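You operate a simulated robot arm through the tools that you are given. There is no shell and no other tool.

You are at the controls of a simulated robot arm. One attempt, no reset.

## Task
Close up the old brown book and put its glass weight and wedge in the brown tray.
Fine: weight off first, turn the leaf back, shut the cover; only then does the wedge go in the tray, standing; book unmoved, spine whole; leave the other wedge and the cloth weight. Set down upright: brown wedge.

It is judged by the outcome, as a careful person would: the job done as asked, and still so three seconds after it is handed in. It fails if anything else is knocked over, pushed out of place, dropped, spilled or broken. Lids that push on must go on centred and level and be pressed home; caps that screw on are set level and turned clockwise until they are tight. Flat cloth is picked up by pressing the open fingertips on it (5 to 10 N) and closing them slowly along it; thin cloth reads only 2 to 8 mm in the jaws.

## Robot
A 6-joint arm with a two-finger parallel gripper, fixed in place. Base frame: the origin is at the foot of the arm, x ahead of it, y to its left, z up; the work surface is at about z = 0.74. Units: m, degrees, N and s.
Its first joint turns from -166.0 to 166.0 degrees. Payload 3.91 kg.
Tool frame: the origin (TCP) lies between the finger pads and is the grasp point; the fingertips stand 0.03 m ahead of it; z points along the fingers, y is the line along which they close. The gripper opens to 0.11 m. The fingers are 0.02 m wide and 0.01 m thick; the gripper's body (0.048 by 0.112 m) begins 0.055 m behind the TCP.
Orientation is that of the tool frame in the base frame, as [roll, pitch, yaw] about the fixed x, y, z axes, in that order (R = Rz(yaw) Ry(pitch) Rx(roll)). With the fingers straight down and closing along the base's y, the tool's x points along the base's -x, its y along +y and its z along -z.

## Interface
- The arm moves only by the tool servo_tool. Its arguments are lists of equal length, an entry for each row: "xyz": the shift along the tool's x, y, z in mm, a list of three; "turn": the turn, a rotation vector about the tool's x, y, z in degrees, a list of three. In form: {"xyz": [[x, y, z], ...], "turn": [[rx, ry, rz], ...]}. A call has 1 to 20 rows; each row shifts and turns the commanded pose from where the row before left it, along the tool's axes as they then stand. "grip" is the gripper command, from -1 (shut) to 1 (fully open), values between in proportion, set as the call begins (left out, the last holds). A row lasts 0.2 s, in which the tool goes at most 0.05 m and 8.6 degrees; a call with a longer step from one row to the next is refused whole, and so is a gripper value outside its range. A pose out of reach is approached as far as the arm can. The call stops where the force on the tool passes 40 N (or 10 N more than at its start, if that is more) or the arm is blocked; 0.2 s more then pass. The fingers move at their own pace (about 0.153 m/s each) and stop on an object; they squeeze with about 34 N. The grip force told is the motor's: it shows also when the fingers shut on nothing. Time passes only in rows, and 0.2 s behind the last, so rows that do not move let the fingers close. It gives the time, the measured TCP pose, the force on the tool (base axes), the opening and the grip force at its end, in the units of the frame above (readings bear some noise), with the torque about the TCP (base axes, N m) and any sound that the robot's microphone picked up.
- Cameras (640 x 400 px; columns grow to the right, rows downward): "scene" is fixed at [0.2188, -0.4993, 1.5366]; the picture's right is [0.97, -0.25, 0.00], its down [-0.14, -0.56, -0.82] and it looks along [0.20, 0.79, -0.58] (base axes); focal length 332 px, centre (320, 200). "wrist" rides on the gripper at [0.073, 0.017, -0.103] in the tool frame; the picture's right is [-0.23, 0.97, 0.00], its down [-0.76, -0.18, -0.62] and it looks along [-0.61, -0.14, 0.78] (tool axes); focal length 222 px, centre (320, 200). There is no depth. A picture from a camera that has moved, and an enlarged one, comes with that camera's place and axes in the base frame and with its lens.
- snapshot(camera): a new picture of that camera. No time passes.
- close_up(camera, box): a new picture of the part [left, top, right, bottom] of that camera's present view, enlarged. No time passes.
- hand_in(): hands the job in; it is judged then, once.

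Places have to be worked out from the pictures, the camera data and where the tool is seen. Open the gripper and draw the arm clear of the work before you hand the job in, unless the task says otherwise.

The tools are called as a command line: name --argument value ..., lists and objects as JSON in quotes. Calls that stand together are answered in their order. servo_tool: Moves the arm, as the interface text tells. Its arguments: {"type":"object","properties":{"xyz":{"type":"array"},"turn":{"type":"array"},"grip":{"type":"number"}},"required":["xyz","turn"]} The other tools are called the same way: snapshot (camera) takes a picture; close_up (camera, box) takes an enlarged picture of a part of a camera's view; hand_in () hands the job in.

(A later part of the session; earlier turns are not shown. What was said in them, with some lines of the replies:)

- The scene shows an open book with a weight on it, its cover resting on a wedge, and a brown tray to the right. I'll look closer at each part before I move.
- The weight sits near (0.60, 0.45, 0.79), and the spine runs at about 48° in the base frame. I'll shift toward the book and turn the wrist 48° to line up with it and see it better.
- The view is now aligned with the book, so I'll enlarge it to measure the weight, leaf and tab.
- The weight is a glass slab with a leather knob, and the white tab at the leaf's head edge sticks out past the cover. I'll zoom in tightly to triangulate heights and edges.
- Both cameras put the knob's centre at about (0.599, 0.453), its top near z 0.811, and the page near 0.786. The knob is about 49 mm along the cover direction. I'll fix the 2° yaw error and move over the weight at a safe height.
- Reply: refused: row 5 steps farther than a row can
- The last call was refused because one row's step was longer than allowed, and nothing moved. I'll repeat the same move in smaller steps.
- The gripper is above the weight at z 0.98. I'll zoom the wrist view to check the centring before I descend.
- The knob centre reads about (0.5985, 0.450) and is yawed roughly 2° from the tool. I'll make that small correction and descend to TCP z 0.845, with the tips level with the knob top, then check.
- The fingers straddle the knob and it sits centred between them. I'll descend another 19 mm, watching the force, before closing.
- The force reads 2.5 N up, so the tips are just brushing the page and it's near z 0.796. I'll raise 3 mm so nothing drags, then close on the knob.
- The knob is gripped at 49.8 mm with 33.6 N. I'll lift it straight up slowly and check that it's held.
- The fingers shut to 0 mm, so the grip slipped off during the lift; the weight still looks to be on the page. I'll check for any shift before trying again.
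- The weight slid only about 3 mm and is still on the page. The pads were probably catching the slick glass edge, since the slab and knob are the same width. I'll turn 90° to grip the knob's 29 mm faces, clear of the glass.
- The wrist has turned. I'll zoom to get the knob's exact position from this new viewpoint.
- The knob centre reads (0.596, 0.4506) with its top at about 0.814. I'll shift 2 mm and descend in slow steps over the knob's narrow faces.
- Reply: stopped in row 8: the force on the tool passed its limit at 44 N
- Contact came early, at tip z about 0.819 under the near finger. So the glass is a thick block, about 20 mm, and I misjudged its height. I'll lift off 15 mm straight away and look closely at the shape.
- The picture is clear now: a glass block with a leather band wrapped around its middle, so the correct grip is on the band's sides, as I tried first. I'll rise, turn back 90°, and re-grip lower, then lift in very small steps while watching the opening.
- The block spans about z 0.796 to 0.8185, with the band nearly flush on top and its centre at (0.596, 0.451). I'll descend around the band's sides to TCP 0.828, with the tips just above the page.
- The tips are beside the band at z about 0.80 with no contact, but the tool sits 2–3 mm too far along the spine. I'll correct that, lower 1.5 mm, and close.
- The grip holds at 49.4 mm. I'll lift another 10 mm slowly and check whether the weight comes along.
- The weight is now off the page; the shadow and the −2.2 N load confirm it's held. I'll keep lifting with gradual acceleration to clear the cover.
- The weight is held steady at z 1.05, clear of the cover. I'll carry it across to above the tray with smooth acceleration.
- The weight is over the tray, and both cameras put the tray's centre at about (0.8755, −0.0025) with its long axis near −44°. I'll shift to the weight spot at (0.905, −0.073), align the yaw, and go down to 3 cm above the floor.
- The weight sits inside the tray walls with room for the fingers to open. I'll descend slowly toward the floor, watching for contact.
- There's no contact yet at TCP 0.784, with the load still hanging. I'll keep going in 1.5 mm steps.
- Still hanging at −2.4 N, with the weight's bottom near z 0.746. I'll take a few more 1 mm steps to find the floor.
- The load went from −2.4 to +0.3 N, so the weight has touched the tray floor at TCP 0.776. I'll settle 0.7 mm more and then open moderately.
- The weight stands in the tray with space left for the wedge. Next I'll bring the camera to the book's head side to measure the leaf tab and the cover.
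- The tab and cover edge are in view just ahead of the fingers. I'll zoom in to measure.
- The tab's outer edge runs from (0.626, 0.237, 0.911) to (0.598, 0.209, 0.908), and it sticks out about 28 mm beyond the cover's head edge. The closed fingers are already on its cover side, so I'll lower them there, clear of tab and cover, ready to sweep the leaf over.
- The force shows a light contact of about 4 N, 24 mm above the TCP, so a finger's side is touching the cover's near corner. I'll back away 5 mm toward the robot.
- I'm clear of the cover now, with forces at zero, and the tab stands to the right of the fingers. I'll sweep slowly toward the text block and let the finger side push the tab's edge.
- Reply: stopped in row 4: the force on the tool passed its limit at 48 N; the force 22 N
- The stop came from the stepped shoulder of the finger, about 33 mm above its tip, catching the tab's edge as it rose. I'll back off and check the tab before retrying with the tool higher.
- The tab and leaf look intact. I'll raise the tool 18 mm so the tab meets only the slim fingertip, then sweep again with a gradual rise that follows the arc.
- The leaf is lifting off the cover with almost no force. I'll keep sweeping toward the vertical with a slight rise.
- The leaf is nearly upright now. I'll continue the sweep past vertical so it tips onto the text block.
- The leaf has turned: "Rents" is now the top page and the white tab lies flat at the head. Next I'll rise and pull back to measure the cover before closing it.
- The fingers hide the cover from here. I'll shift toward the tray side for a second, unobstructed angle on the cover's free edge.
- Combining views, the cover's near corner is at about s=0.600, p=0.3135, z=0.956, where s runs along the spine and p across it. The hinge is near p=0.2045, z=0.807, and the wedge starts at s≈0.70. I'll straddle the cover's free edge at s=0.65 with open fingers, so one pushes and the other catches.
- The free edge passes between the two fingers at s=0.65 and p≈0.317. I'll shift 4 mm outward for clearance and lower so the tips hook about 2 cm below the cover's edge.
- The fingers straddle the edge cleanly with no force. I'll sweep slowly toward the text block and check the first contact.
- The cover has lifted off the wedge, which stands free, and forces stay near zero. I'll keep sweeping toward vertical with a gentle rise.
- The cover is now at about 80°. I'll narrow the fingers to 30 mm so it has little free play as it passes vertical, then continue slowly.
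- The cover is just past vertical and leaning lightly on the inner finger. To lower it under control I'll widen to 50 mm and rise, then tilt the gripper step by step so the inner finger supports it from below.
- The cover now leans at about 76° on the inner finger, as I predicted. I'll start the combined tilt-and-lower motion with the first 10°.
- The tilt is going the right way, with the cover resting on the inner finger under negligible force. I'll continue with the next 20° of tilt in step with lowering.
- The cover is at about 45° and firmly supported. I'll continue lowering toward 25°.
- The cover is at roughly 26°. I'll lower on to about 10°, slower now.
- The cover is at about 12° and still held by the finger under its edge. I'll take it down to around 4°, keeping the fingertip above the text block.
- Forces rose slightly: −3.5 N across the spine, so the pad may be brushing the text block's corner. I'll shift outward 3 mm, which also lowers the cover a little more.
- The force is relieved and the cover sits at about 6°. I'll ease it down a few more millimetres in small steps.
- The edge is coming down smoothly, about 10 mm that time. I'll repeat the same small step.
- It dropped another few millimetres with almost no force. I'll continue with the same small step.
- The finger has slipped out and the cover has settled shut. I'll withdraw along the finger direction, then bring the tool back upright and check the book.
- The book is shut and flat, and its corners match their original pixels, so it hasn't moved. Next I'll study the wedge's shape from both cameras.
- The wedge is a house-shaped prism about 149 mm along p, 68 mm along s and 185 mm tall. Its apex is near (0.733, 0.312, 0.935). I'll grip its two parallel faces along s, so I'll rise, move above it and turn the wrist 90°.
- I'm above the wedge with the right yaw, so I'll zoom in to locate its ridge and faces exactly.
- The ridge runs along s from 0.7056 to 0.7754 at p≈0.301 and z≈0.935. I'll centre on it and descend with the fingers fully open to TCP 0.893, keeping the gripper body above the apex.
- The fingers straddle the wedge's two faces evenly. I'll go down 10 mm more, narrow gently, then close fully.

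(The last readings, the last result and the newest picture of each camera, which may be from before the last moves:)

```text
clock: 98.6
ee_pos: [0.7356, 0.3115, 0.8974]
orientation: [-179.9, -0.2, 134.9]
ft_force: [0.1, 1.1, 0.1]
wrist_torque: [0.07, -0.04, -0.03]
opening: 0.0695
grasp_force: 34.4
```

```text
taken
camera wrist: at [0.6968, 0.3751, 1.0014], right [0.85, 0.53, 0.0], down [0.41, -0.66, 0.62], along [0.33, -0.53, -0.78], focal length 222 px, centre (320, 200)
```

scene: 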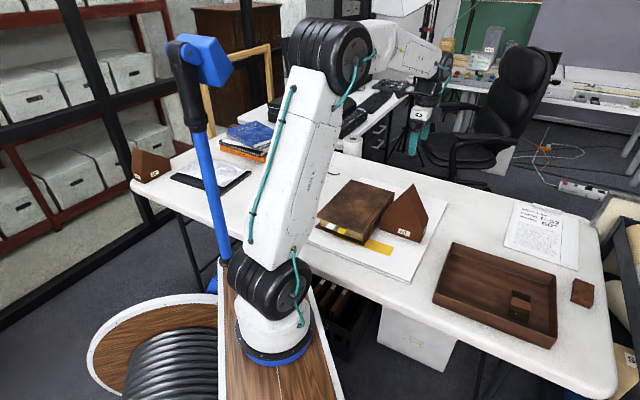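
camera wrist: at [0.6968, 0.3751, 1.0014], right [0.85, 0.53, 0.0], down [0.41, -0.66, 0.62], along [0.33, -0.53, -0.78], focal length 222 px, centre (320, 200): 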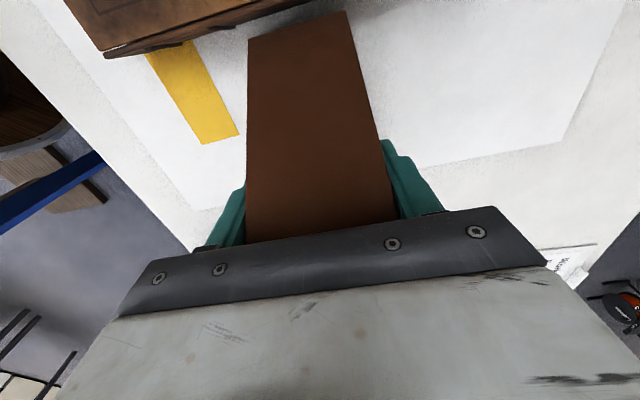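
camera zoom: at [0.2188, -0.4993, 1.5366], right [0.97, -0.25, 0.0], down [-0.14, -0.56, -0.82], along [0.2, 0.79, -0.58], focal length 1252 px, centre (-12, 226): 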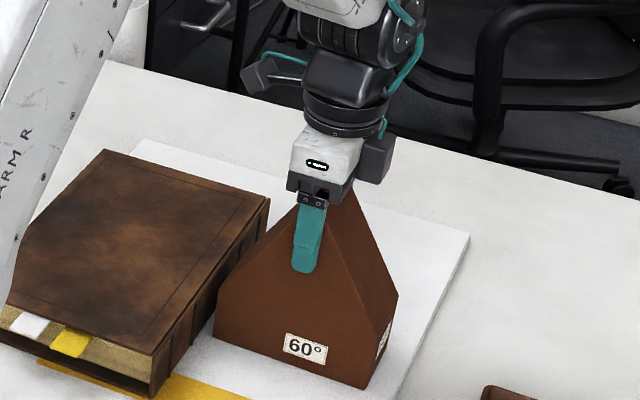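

The wedge is gripped at 69.5 mm with 34 N. I'll lift very slowly at first and watch for slip.

servo_tool --xyz '[[0, 0, -1], [0, 0, -1], [0, 0, -2], [0, 0, -2], [0, 0, -2], [0, 0, 0]]' --turn '[[0, 0, 0], [0, 0, 0], [0, 0, 0], [0, 0, 0], [0, 0, 0], [0, 0, 0]]'

close_up --camera "scene" --box '[360, 140, 456, 246]'

```text
clock: 100.0
ee_pos: [0.7363, 0.311, 0.9065]
orientation: [-179.9, -0.2, 135.0]
ft_force: [0.1, 0.4, -0.5]
wrist_torque: [0.02, -0.02, -0.02]
opening: 0.0697
grasp_force: 34.2
```

```text
3.77 times, centred on (408, 193) of scene
camera zoom: at [0.2188, -0.4993, 1.5366], right [0.97, -0.25, 0.0], down [-0.14, -0.56, -0.82], along [0.2, 0.79, -0.58], focal length 1252 px, centre (-12, 226)
```

zoom: 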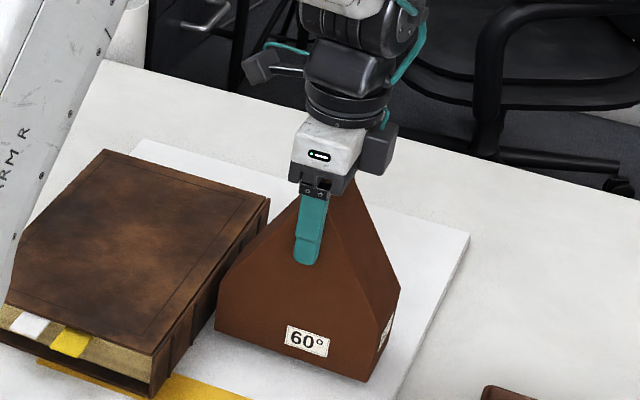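

The wedge rises together with the fingers and is very light. I'll keep lifting with gentle acceleration to clear the tray rim.

servo_tool --xyz '[[0, 0, -2], [0, 0, -4], [0, 0, -6], [0, 0, -8], [0, 0, -10], [0, 0, -12], [0, 0, -12], [0, 0, -12], [0, 0, -12], [0, 0, -12], [0, 0, -10], [0, 0, -8], [0, 0, -5], [0, 0, -2], [0, 0, 0]]' --turn '[[0, 0, 0], [0, 0, 0], [0, 0, 0], [0, 0, 0], [0, 0, 0], [0, 0, 0], [0, 0, 0], [0, 0, 0], [0, 0, 0], [0, 0, 0], [0, 0, 0], [0, 0, 0], [0, 0, 0], [0, 0, 0], [0, 0, 0]]'

snapshot --camera "scene"

snapshot --camera "wrist"

```text
clock: 103.2
ee_pos: [0.7363, 0.3099, 1.021]
orientation: [-179.9, -0.1, 134.9]
ft_force: [0.1, 0.0, 0.5]
wrist_torque: [0.0, 0.0, -0.01]
opening: 0.0693
grasp_force: 34.1
```

```text
taken
```

scene: 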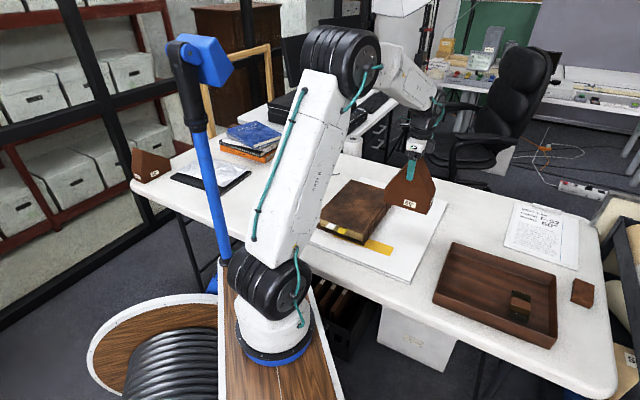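

```text
taken
camera wrist: at [0.6971, 0.375, 1.1251], right [0.85, 0.53, 0.0], down [0.41, -0.66, 0.62], along [0.33, -0.53, -0.78], focal length 222 px, centre (320, 200)
```

wrist: 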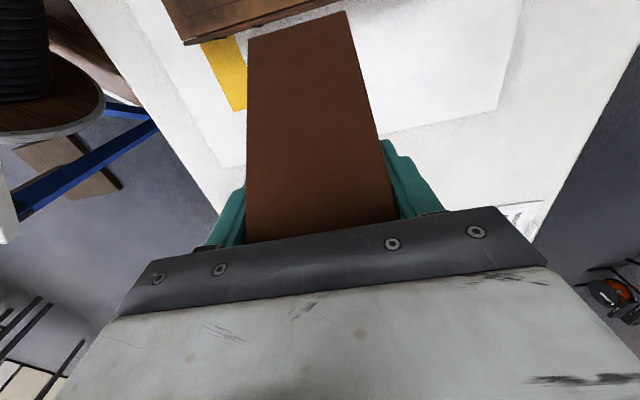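

The wedge hangs level with its base near z 0.87, clear of everything. I'll carry it smoothly to above the tray's open left half, at about (0.838, 0.034).

servo_tool --xyz '[[-5, -2.3, 0], [-10, -4.6, 0], [-18, -8.3, 0], [-25, -11.5, 0], [-28, -12.9, 0], [-28, -12.9, 0], [-28, -12.9, 0], [-28, -12.9, 0], [-28, -12.9, 0], [-25, -11.5, 0], [-20, -9.2, 0], [-14, -6.5, 0], [-8, -3.7, 0], [-2, -1, 0], [0, 0, 0]]' --turn '[[0, 0, 0], [0, 0, 0], [0, 0, 0], [0, 0, 0], [0, 0, 0], [0, 0, 0], [0, 0, 0], [0, 0, 0], [0, 0, 0], [0, 0, 0], [0, 0, 0], [0, 0, 0], [0, 0, 0], [0, 0, 0], [0, 0, 0]]'

snapshot --camera "wrist"

close_up --camera "scene" --box '[400, 140, 600, 360]'

```text
clock: 106.4
ee_pos: [0.838, 0.0342, 1.0184]
orientation: [-180.0, -0.2, 135.0]
ft_force: [0.1, 0.5, -0.6]
wrist_torque: [-0.02, -0.01, 0.01]
opening: 0.0694
grasp_force: 33.9
```

```text
taken
camera wrist: at [0.7989, 0.0986, 1.124], right [0.85, 0.53, 0.0], down [0.41, -0.67, 0.62], along [0.33, -0.53, -0.78], focal length 222 px, centre (320, 200)
```

wrist: 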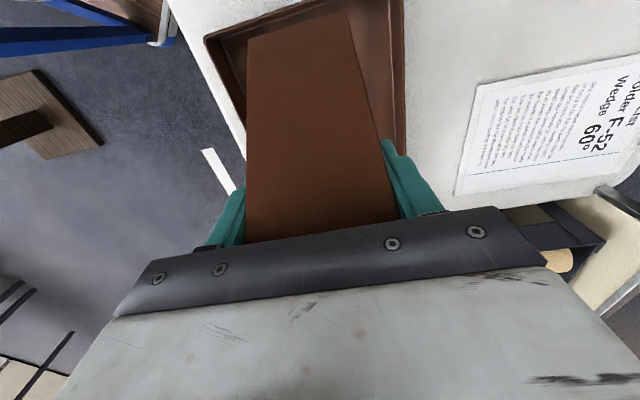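

```text
1.82 times, centred on (500, 250) of scene
camera zoom: at [0.2188, -0.4993, 1.5366], right [0.97, -0.25, 0.0], down [-0.14, -0.56, -0.82], along [0.2, 0.79, -0.58], focal length 603 px, centre (-7, 109)
```

zoom: 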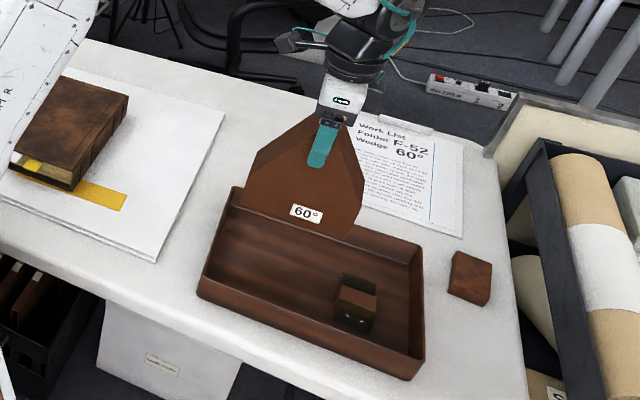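

The wedge is over the tray's left half. I'll zoom in to verify its clearance to the tray walls before I lower it.

close_up --camera "wrist" --box '[190, 0, 430, 150]'

close_up --camera "scene" --box '[440, 180, 540, 300]'

```text
2.67 times, centred on (310, 75) of wrist
camera zoom: at [0.7989, 0.0986, 1.124], right [0.85, 0.53, 0.0], down [0.41, -0.67, 0.62], along [0.33, -0.53, -0.78], focal length 592 px, centre (347, 533)
```

zoom: 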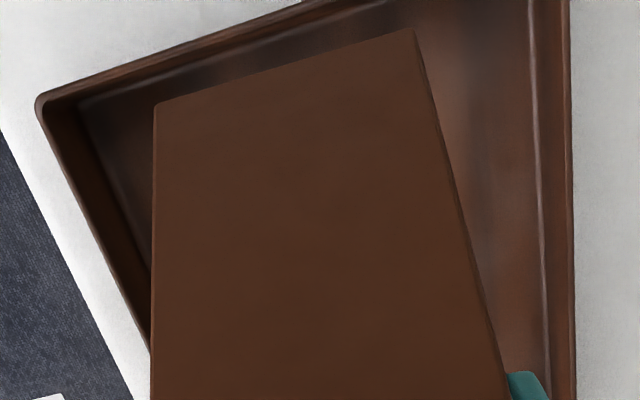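

```text
3.33 times, centred on (490, 240) of scene
camera zoom: at [0.2188, -0.4993, 1.5366], right [0.97, -0.25, 0.0], down [-0.14, -0.56, -0.82], along [0.2, 0.79, -0.58], focal length 1106 px, centre (-247, 67)
```

zoom: 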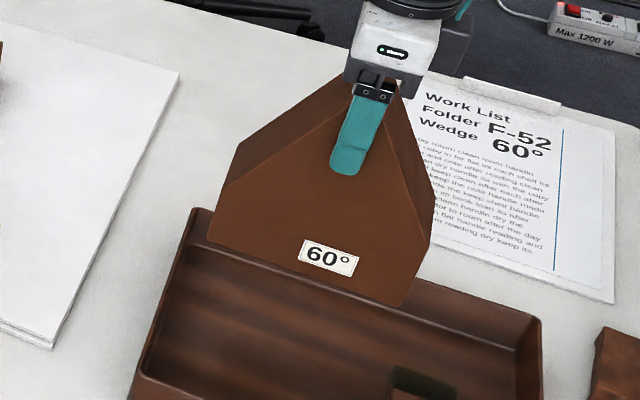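

The wedge has about 11 mm to the tray's left wall and 23 mm to the glass weight. I'll shift 6 mm to even that out and lower to about 1.5 cm above the floor.

servo_tool --xyz '[[-3, 0, 0], [-3, 0, 4], [0, 0, 8], [0, 0, 12], [0, 0, 14], [0, 0, 14], [0, 0, 14], [0, 0, 14], [0, 0, 12], [0, 0, 8], [0, 0, 6], [0, 0, 4], [0, 0, 0]]' --turn '[[0, 0, 0], [0, 0, 0], [0, 0, 0], [0, 0, 0], [0, 0, 0], [0, 0, 0], [0, 0, 0], [0, 0, 0], [0, 0, 0], [0, 0, 0], [0, 0, 0], [0, 0, 0], [0, 0, 0]]'

close_up --camera "scene" --box '[430, 190, 570, 350]'

snapshot --camera "wrist"

```text
clock: 109.2
ee_pos: [0.8423, 0.0311, 0.911]
orientation: [-180.0, -0.1, 135.0]
ft_force: [-0.1, 0.7, -0.6]
wrist_torque: [-0.02, 0.0, 0.0]
opening: 0.0693
grasp_force: 33.6
```

```text
2.50 times, centred on (500, 270) of scene
camera zoom: at [0.2188, -0.4993, 1.5366], right [0.97, -0.25, 0.0], down [-0.14, -0.56, -0.82], along [0.2, 0.79, -0.58], focal length 829 px, centre (-130, 25)
```

zoom: 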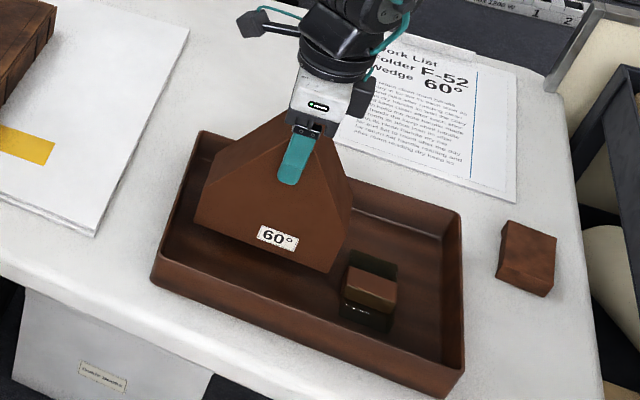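

```text
taken
camera wrist: at [0.8036, 0.0953, 1.0146], right [0.85, 0.53, 0.0], down [0.41, -0.67, 0.62], along [0.33, -0.53, -0.78], focal length 222 px, centre (320, 200)
```

wrist: 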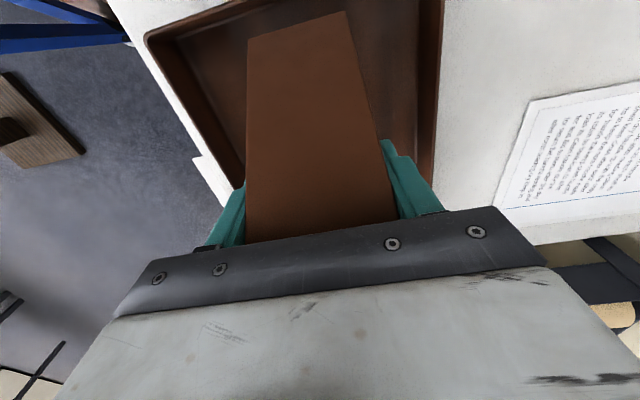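

The wedge is inside the walls, with a clear gap to the glass weight. I'll lower it in small steps and watch for the floor contact.

servo_tool --xyz '[[0, 0, 3], [0, 0, 3], [0, 0, 2], [0, 0, 2], [0, 0, 0]]' --turn '[[0, 0, 0], [0, 0, 0], [0, 0, 0], [0, 0, 0], [0, 0, 0]]'

servo_tool --xyz '[[0, 0, 1.5], [0, 0, 1.5], [0, 0, 0]]' --turn '[[0, 0, 0], [0, 0, 0], [0, 0, 0]]'

servo_tool --xyz '[[0, 0, 1], [0, 0, 1], [0, 0, 0]]' --turn '[[0, 0, 0], [0, 0, 0], [0, 0, 0]]'

close_up --camera "scene" --box '[440, 210, 536, 300]'

```text
clock: 110.4
ee_pos: [0.8419, 0.03, 0.9004]
orientation: [-179.9, -0.2, 135.1]
ft_force: [-0.5, 0.0, -0.9]
wrist_torque: [-0.03, 0.02, 0.05]
opening: 0.0693
grasp_force: 34.3
```

```text
clock: 111.2
ee_pos: [0.8405, 0.0324, 0.8963]
orientation: [-179.9, -0.2, 135.0]
ft_force: [0.9, 0.3, -1.6]
wrist_torque: [0.01, 0.02, 0.01]
opening: 0.0695
grasp_force: 33.9
```

```text
clock: 112.0
ee_pos: [0.8426, 0.0312, 0.8948]
orientation: [-179.8, -0.2, 135.1]
ft_force: [0.2, 0.1, -1.2]
wrist_torque: [0.01, -0.02, -0.04]
opening: 0.0695
grasp_force: 34.2
```

```text
4.44 times, centred on (488, 255) of scene
camera zoom: at [0.2188, -0.4993, 1.5366], right [0.97, -0.25, 0.0], down [-0.14, -0.56, -0.82], along [0.2, 0.79, -0.58], focal length 1474 px, centre (-427, -44)
```

zoom: 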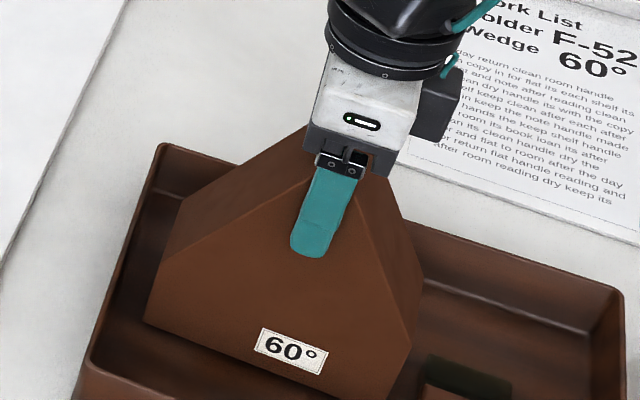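

There's no floor contact yet at TCP 0.895. I'll continue with 1 mm steps, reading the force after each.

servo_tool --xyz '[[0, 0, 1], [0, 0, 0]]' --turn '[[0, 0, 0], [0, 0, 0]]'

servo_tool --xyz '[[0, 0, 1], [0, 0, 0]]' --turn '[[0, 0, 0], [0, 0, 0]]'

servo_tool --xyz '[[0, 0, 1], [0, 0, 0]]' --turn '[[0, 0, 0], [0, 0, 0]]'

servo_tool --xyz '[[0, 0, 1], [0, 0, 0]]' --turn '[[0, 0, 0], [0, 0, 0]]'

```text
clock: 112.6
ee_pos: [0.8408, 0.0301, 0.8939]
orientation: [-179.9, -0.2, 135.0]
ft_force: [-0.5, 0.6, -1.7]
wrist_torque: [-0.01, 0.03, -0.03]
opening: 0.0695
grasp_force: 33.6
```

```text
clock: 113.2
ee_pos: [0.8419, 0.031, 0.8929]
orientation: [-179.9, -0.2, 135.0]
ft_force: [-0.1, 0.1, -0.7]
wrist_torque: [0.01, 0.0, 0.0]
opening: 0.0693
grasp_force: 34.1
```

```text
clock: 113.8
ee_pos: [0.8418, 0.0318, 0.8915]
orientation: [-179.8, -0.2, 135.1]
ft_force: [-0.9, -0.3, -0.3]
wrist_torque: [0.01, 0.0, -0.02]
opening: 0.0691
grasp_force: 34.1
```

```text
clock: 114.4
ee_pos: [0.8422, 0.0313, 0.892]
orientation: [-179.9, -0.2, 135.0]
ft_force: [-0.4, -0.4, -0.3]
wrist_torque: [0.0, -0.04, 0.02]
opening: 0.0696
grasp_force: 34.3
```

The forces still read near zero, so I'll take a few more 1 mm steps.

servo_tool --xyz '[[0, 0, 1], [0, 0, 0]]' --turn '[[0, 0, 0], [0, 0, 0]]'

servo_tool --xyz '[[0, 0, 1], [0, 0, 0]]' --turn '[[0, 0, 0], [0, 0, 0]]'

close_up --camera "scene" --box '[440, 210, 536, 300]'

```text
clock: 115.0
ee_pos: [0.8426, 0.03, 0.8903]
orientation: [-179.9, -0.2, 135.0]
ft_force: [0.8, 0.2, -0.4]
wrist_torque: [0.03, 0.0, -0.01]
opening: 0.0694
grasp_force: 34.0
```

```text
clock: 115.6
ee_pos: [0.842, 0.031, 0.888]
orientation: [180.0, -0.1, 135.0]
ft_force: [0.0, -0.4, 1.1]
wrist_torque: [-0.01, 0.06, 0.02]
opening: 0.0695
grasp_force: 33.5
```

```text
4.44 times, centred on (488, 255) of scene
camera zoom: at [0.2188, -0.4993, 1.5366], right [0.97, -0.25, 0.0], down [-0.14, -0.56, -0.82], along [0.2, 0.79, -0.58], focal length 1474 px, centre (-427, -44)
```

zoom: 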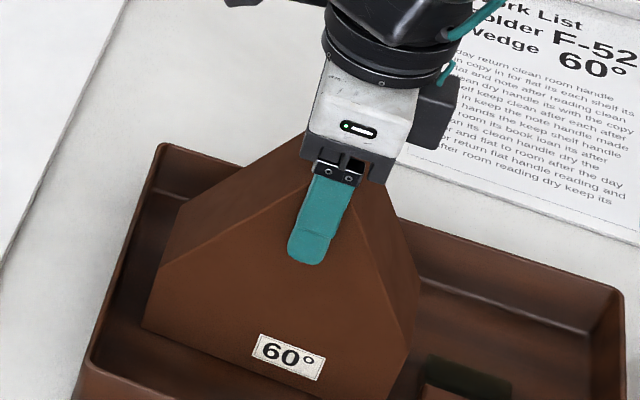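

The force turned to +1.1 N, which may be first contact. I'll take one more 1 mm step to confirm.

servo_tool --xyz '[[0, 0, 1], [0, 0, 0]]' --turn '[[0, 0, 0], [0, 0, 0]]'

servo_tool --xyz '[[0, 0, 0.7], [0, 0, 0]]' --turn '[[0, 0, 0], [0, 0, 0]]'

```text
clock: 116.2
ee_pos: [0.8411, 0.0325, 0.888]
orientation: [179.9, -0.1, 135.0]
ft_force: [-3.8, -0.3, 14.1]
wrist_torque: [-0.01, 0.52, 0.01]
opening: 0.0695
grasp_force: 34.4
```

```text
clock: 116.8
ee_pos: [0.8417, 0.031, 0.8888]
orientation: [179.9, -0.2, 135.0]
ft_force: [-3.3, -1.1, 25.0]
wrist_torque: [-0.09, 0.58, -0.01]
opening: 0.0694
grasp_force: 34.1
```

The base is firmly on the floor at 25 N. I'll back off 1.4 mm to relax the load, then open the fingers and check that the wedge stands.

servo_tool --xyz '[[0, 0, -0.7], [0, 0, -0.7], [0, 0, 0]]' --turn '[[0, 0, 0], [0, 0, 0], [0, 0, 0]]'

servo_tool --xyz '[[0, 0, 0], [0, 0, 0], [0, 0, 0], [0, 0, 0]]' --turn '[[0, 0, 0], [0, 0, 0], [0, 0, 0], [0, 0, 0]]' --grip 0.75

close_up --camera "scene" --box '[430, 190, 570, 350]'

snapshot --camera "wrist"

```text
clock: 117.6
ee_pos: [0.8422, 0.0309, 0.8887]
orientation: [180.0, -0.1, 135.1]
ft_force: [4.6, 0.2, 14.4]
wrist_torque: [-0.02, -0.71, 0.02]
opening: 0.0697
grasp_force: 33.8
```

```text
clock: 118.6
ee_pos: [0.8432, 0.0314, 0.8881]
orientation: [-179.9, -0.1, 135.0]
ft_force: [1.0, -0.2, 0.5]
wrist_torque: [-0.02, 0.03, 0.0]
opening: 0.0963
grasp_force: 0.0
```

```text
2.50 times, centred on (500, 270) of scene
camera zoom: at [0.2188, -0.4993, 1.5366], right [0.97, -0.25, 0.0], down [-0.14, -0.56, -0.82], along [0.2, 0.79, -0.58], focal length 829 px, centre (-130, 25)
```

zoom: 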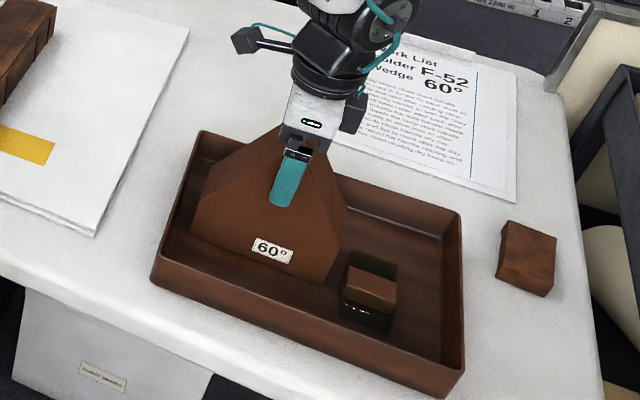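

```text
taken
camera wrist: at [0.803, 0.0951, 0.9929], right [0.85, 0.53, 0.0], down [0.41, -0.66, 0.62], along [0.33, -0.53, -0.78], focal length 222 px, centre (320, 200)
```

wrist: 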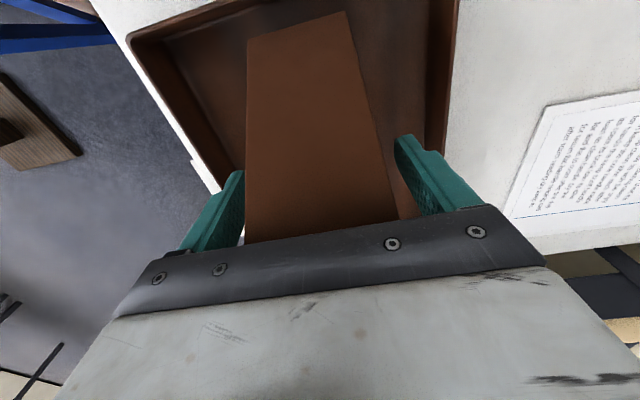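

The wedge stands on the tray floor and the fingers are clear of it. I'll lift straight up slowly, then move away and inspect everything.

servo_tool --xyz '[[0, 0, -5], [0, 0, -10], [0, 0, -20], [0, 0, -30], [0, 0, -35], [0, 0, -35], [0, 0, -35], [0, 0, -30], [0, 0, 0]]' --turn '[[0, 0, 0], [0, 0, 0], [0, 0, 0], [0, 0, 0], [0, 0, 0], [0, 0, 0], [0, 0, 0], [0, 0, 0], [0, 0, 0]]'

servo_tool --xyz '[[20, -10, -5], [35, -20, -5], [35, -20, -5], [35, -20, -5], [35, -20, -5], [20, -20, 0], [0, 0, 0]]' --turn '[[0, 0, 0], [0, 0, 0], [0, 0, 0], [0, 0, 0], [0, 0, 0], [0, 0, 0], [0, 0, 0]]' --grip 1

snapshot --camera "scene"

snapshot --camera "wrist"

close_up --camera "scene" --box '[430, 190, 610, 350]'

close_up --camera "scene" --box '[290, 150, 450, 290]'

```text
clock: 120.6
ee_pos: [0.842, 0.032, 1.0872]
orientation: [-179.8, -0.2, 135.0]
ft_force: [-0.4, -0.7, 0.8]
wrist_torque: [0.0, 0.02, -0.03]
opening: 0.0963
grasp_force: 0.0
```

```text
clock: 122.2
ee_pos: [0.6375, 0.0795, 1.1136]
orientation: [-179.9, -0.2, 135.0]
ft_force: [0.8, 0.3, 0.3]
wrist_torque: [0.02, -0.01, 0.0]
opening: 0.1098
grasp_force: 0.1
```

```text
taken
```

scene: 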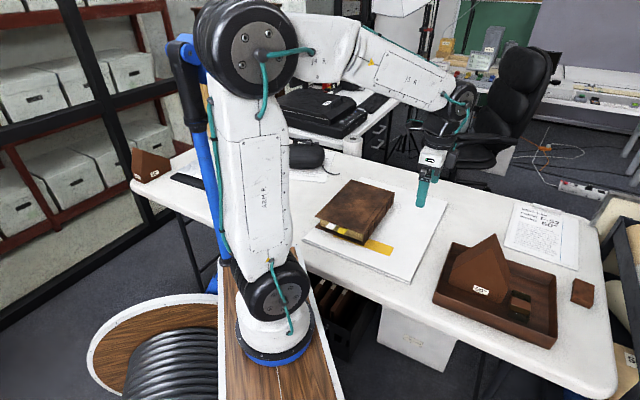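

```text
taken
camera wrist: at [0.5981, 0.1445, 1.2177], right [0.85, 0.53, 0.0], down [0.41, -0.66, 0.62], along [0.33, -0.53, -0.78], focal length 222 px, centre (320, 200)
```

wrist: 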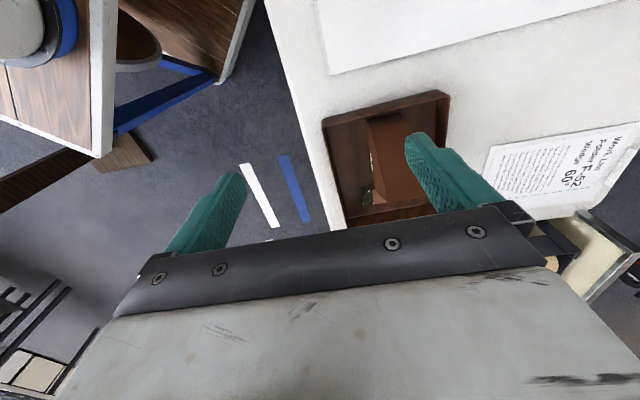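

```text
2.50 times, centred on (520, 270) of scene
camera zoom: at [0.2188, -0.4993, 1.5366], right [0.97, -0.25, 0.0], down [-0.14, -0.56, -0.82], along [0.2, 0.79, -0.58], focal length 829 px, centre (-180, 25)
```

zoom: 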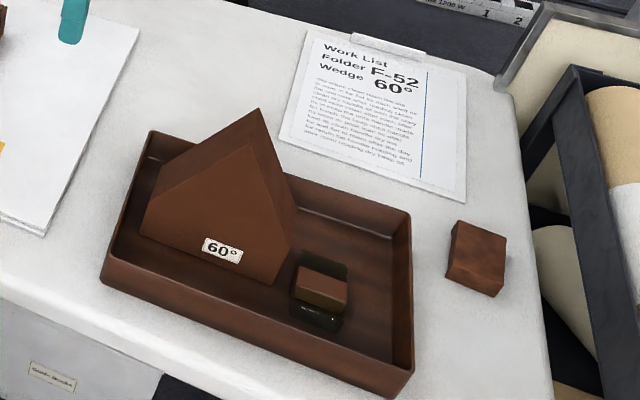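

```text
2.86 times, centred on (370, 220) of scene
camera zoom: at [0.2188, -0.4993, 1.5366], right [0.97, -0.25, 0.0], down [-0.14, -0.56, -0.82], along [0.2, 0.79, -0.58], focal length 948 px, centre (177, 143)
```

zoom: 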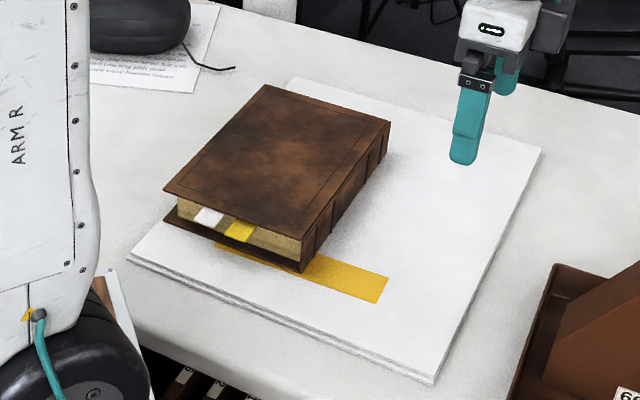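

Everything looks in order: the wedge stands in the tray beside the glass weight. I'll check closely that the cover is fully shut and look at the other wedge and objects.

close_up --camera "scene" --box '[310, 210, 374, 250]'

close_up --camera "scene" --box '[120, 110, 340, 260]'

close_up --camera "scene" --box '[440, 225, 530, 330]'

```text
10.00 times, centred on (342, 230) of scene
camera zoom: at [0.2188, -0.4993, 1.5366], right [0.97, -0.25, 0.0], down [-0.14, -0.56, -0.82], along [0.2, 0.79, -0.58], focal length 3317 px, centre (100, -100)
```

zoom: 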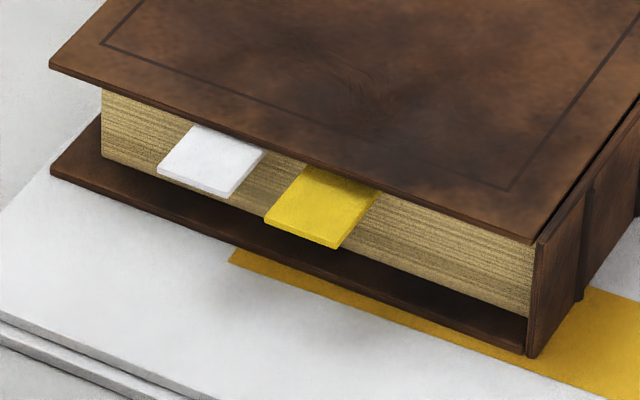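

```text
2.67 times, centred on (230, 185) of scene
camera zoom: at [0.2188, -0.4993, 1.5366], right [0.97, -0.25, 0.0], down [-0.14, -0.56, -0.82], along [0.2, 0.79, -0.58], focal length 884 px, centre (560, 240)
```

zoom: 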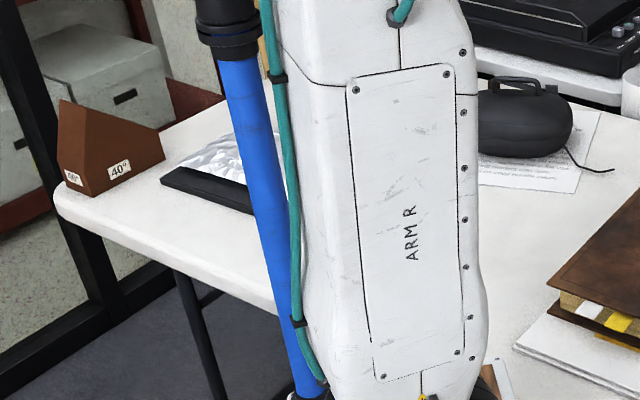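

```text
3.81 times, centred on (485, 278) of scene
camera zoom: at [0.2188, -0.4993, 1.5366], right [0.97, -0.25, 0.0], down [-0.14, -0.56, -0.82], along [0.2, 0.79, -0.58], focal length 1264 px, centre (-309, -95)
```

zoom: 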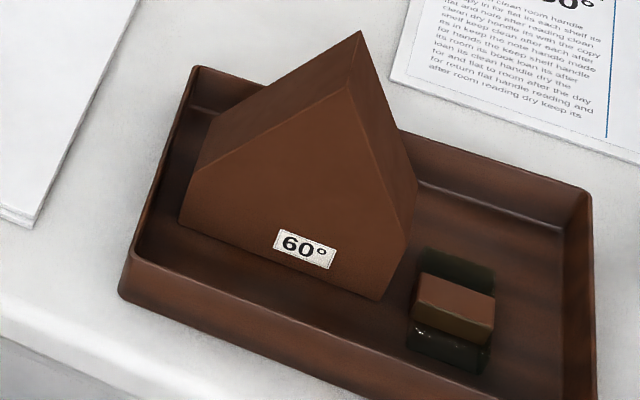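

The cover is parallel to the lower board, so it's fully shut. The wedge stands clear of the weight, and the 40° wedge and other items are untouched. I'll draw the arm back higher with the gripper open before handing in.

servo_tool --xyz '[[15, -10, -10], [30, -22, -10], [30, -22, -10], [25, -20, -10], [10, -9, -10], [0, 0, 0], [0, 0, 0], [0, 0, 0]]' --turn '[[0, 0, 0], [0, 0, 0], [0, 0, 0], [0, 0, 0], [0, 0, 0], [0, 0, 0], [0, 0, 0], [0, 0, 0]]' --grip 1

snapshot --camera "scene"

```text
clock: 124.0
ee_pos: [0.5009, 0.101, 1.1643]
orientation: [-179.9, -0.2, 135.0]
ft_force: [-0.6, -0.9, 0.3]
wrist_torque: [-0.02, 0.0, -0.04]
opening: 0.1104
grasp_force: 0.1
```

```text
taken
```

scene: 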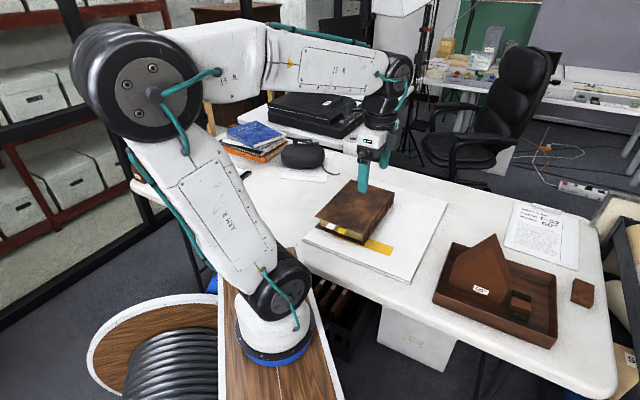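

The arm is clear with the gripper open. The book is shut and in place, and the glass weight and wedge stand in the tray. I'm handing the job in.

hand_in

```text
The job is handed in.
```

The brown book is shut and hasn't moved, and its glass weight and 60° wedge are in the brown tray, with the wedge standing upright. I handed the job in, but I haven't seen the verdict.

I did it in the order you gave: weight off first, then the leaf turned back, then the cover shut, and only then the wedge into the tray. At the last close look, the spine looked whole, the cover lay parallel to the lower board, and the wedge stood clear of the weight. The 40° wedge and the other things on the table weren't touched.

Three contacts along the way were harder than I wanted; none left visible damage:

- **Weight:** my first grip slipped and slid the weight about 3 mm along the page. On the next try a fingertip pressed on the glass at 44 N before I backed off. It came up cleanly after that.
- **Cover:** a finger touched the cover's near corner with about 4 N.
- **Leaf tab:** the first push on the leaf's white tab jammed at 48 N. I checked the tab, then turned the leaf from a higher position with almost no force.
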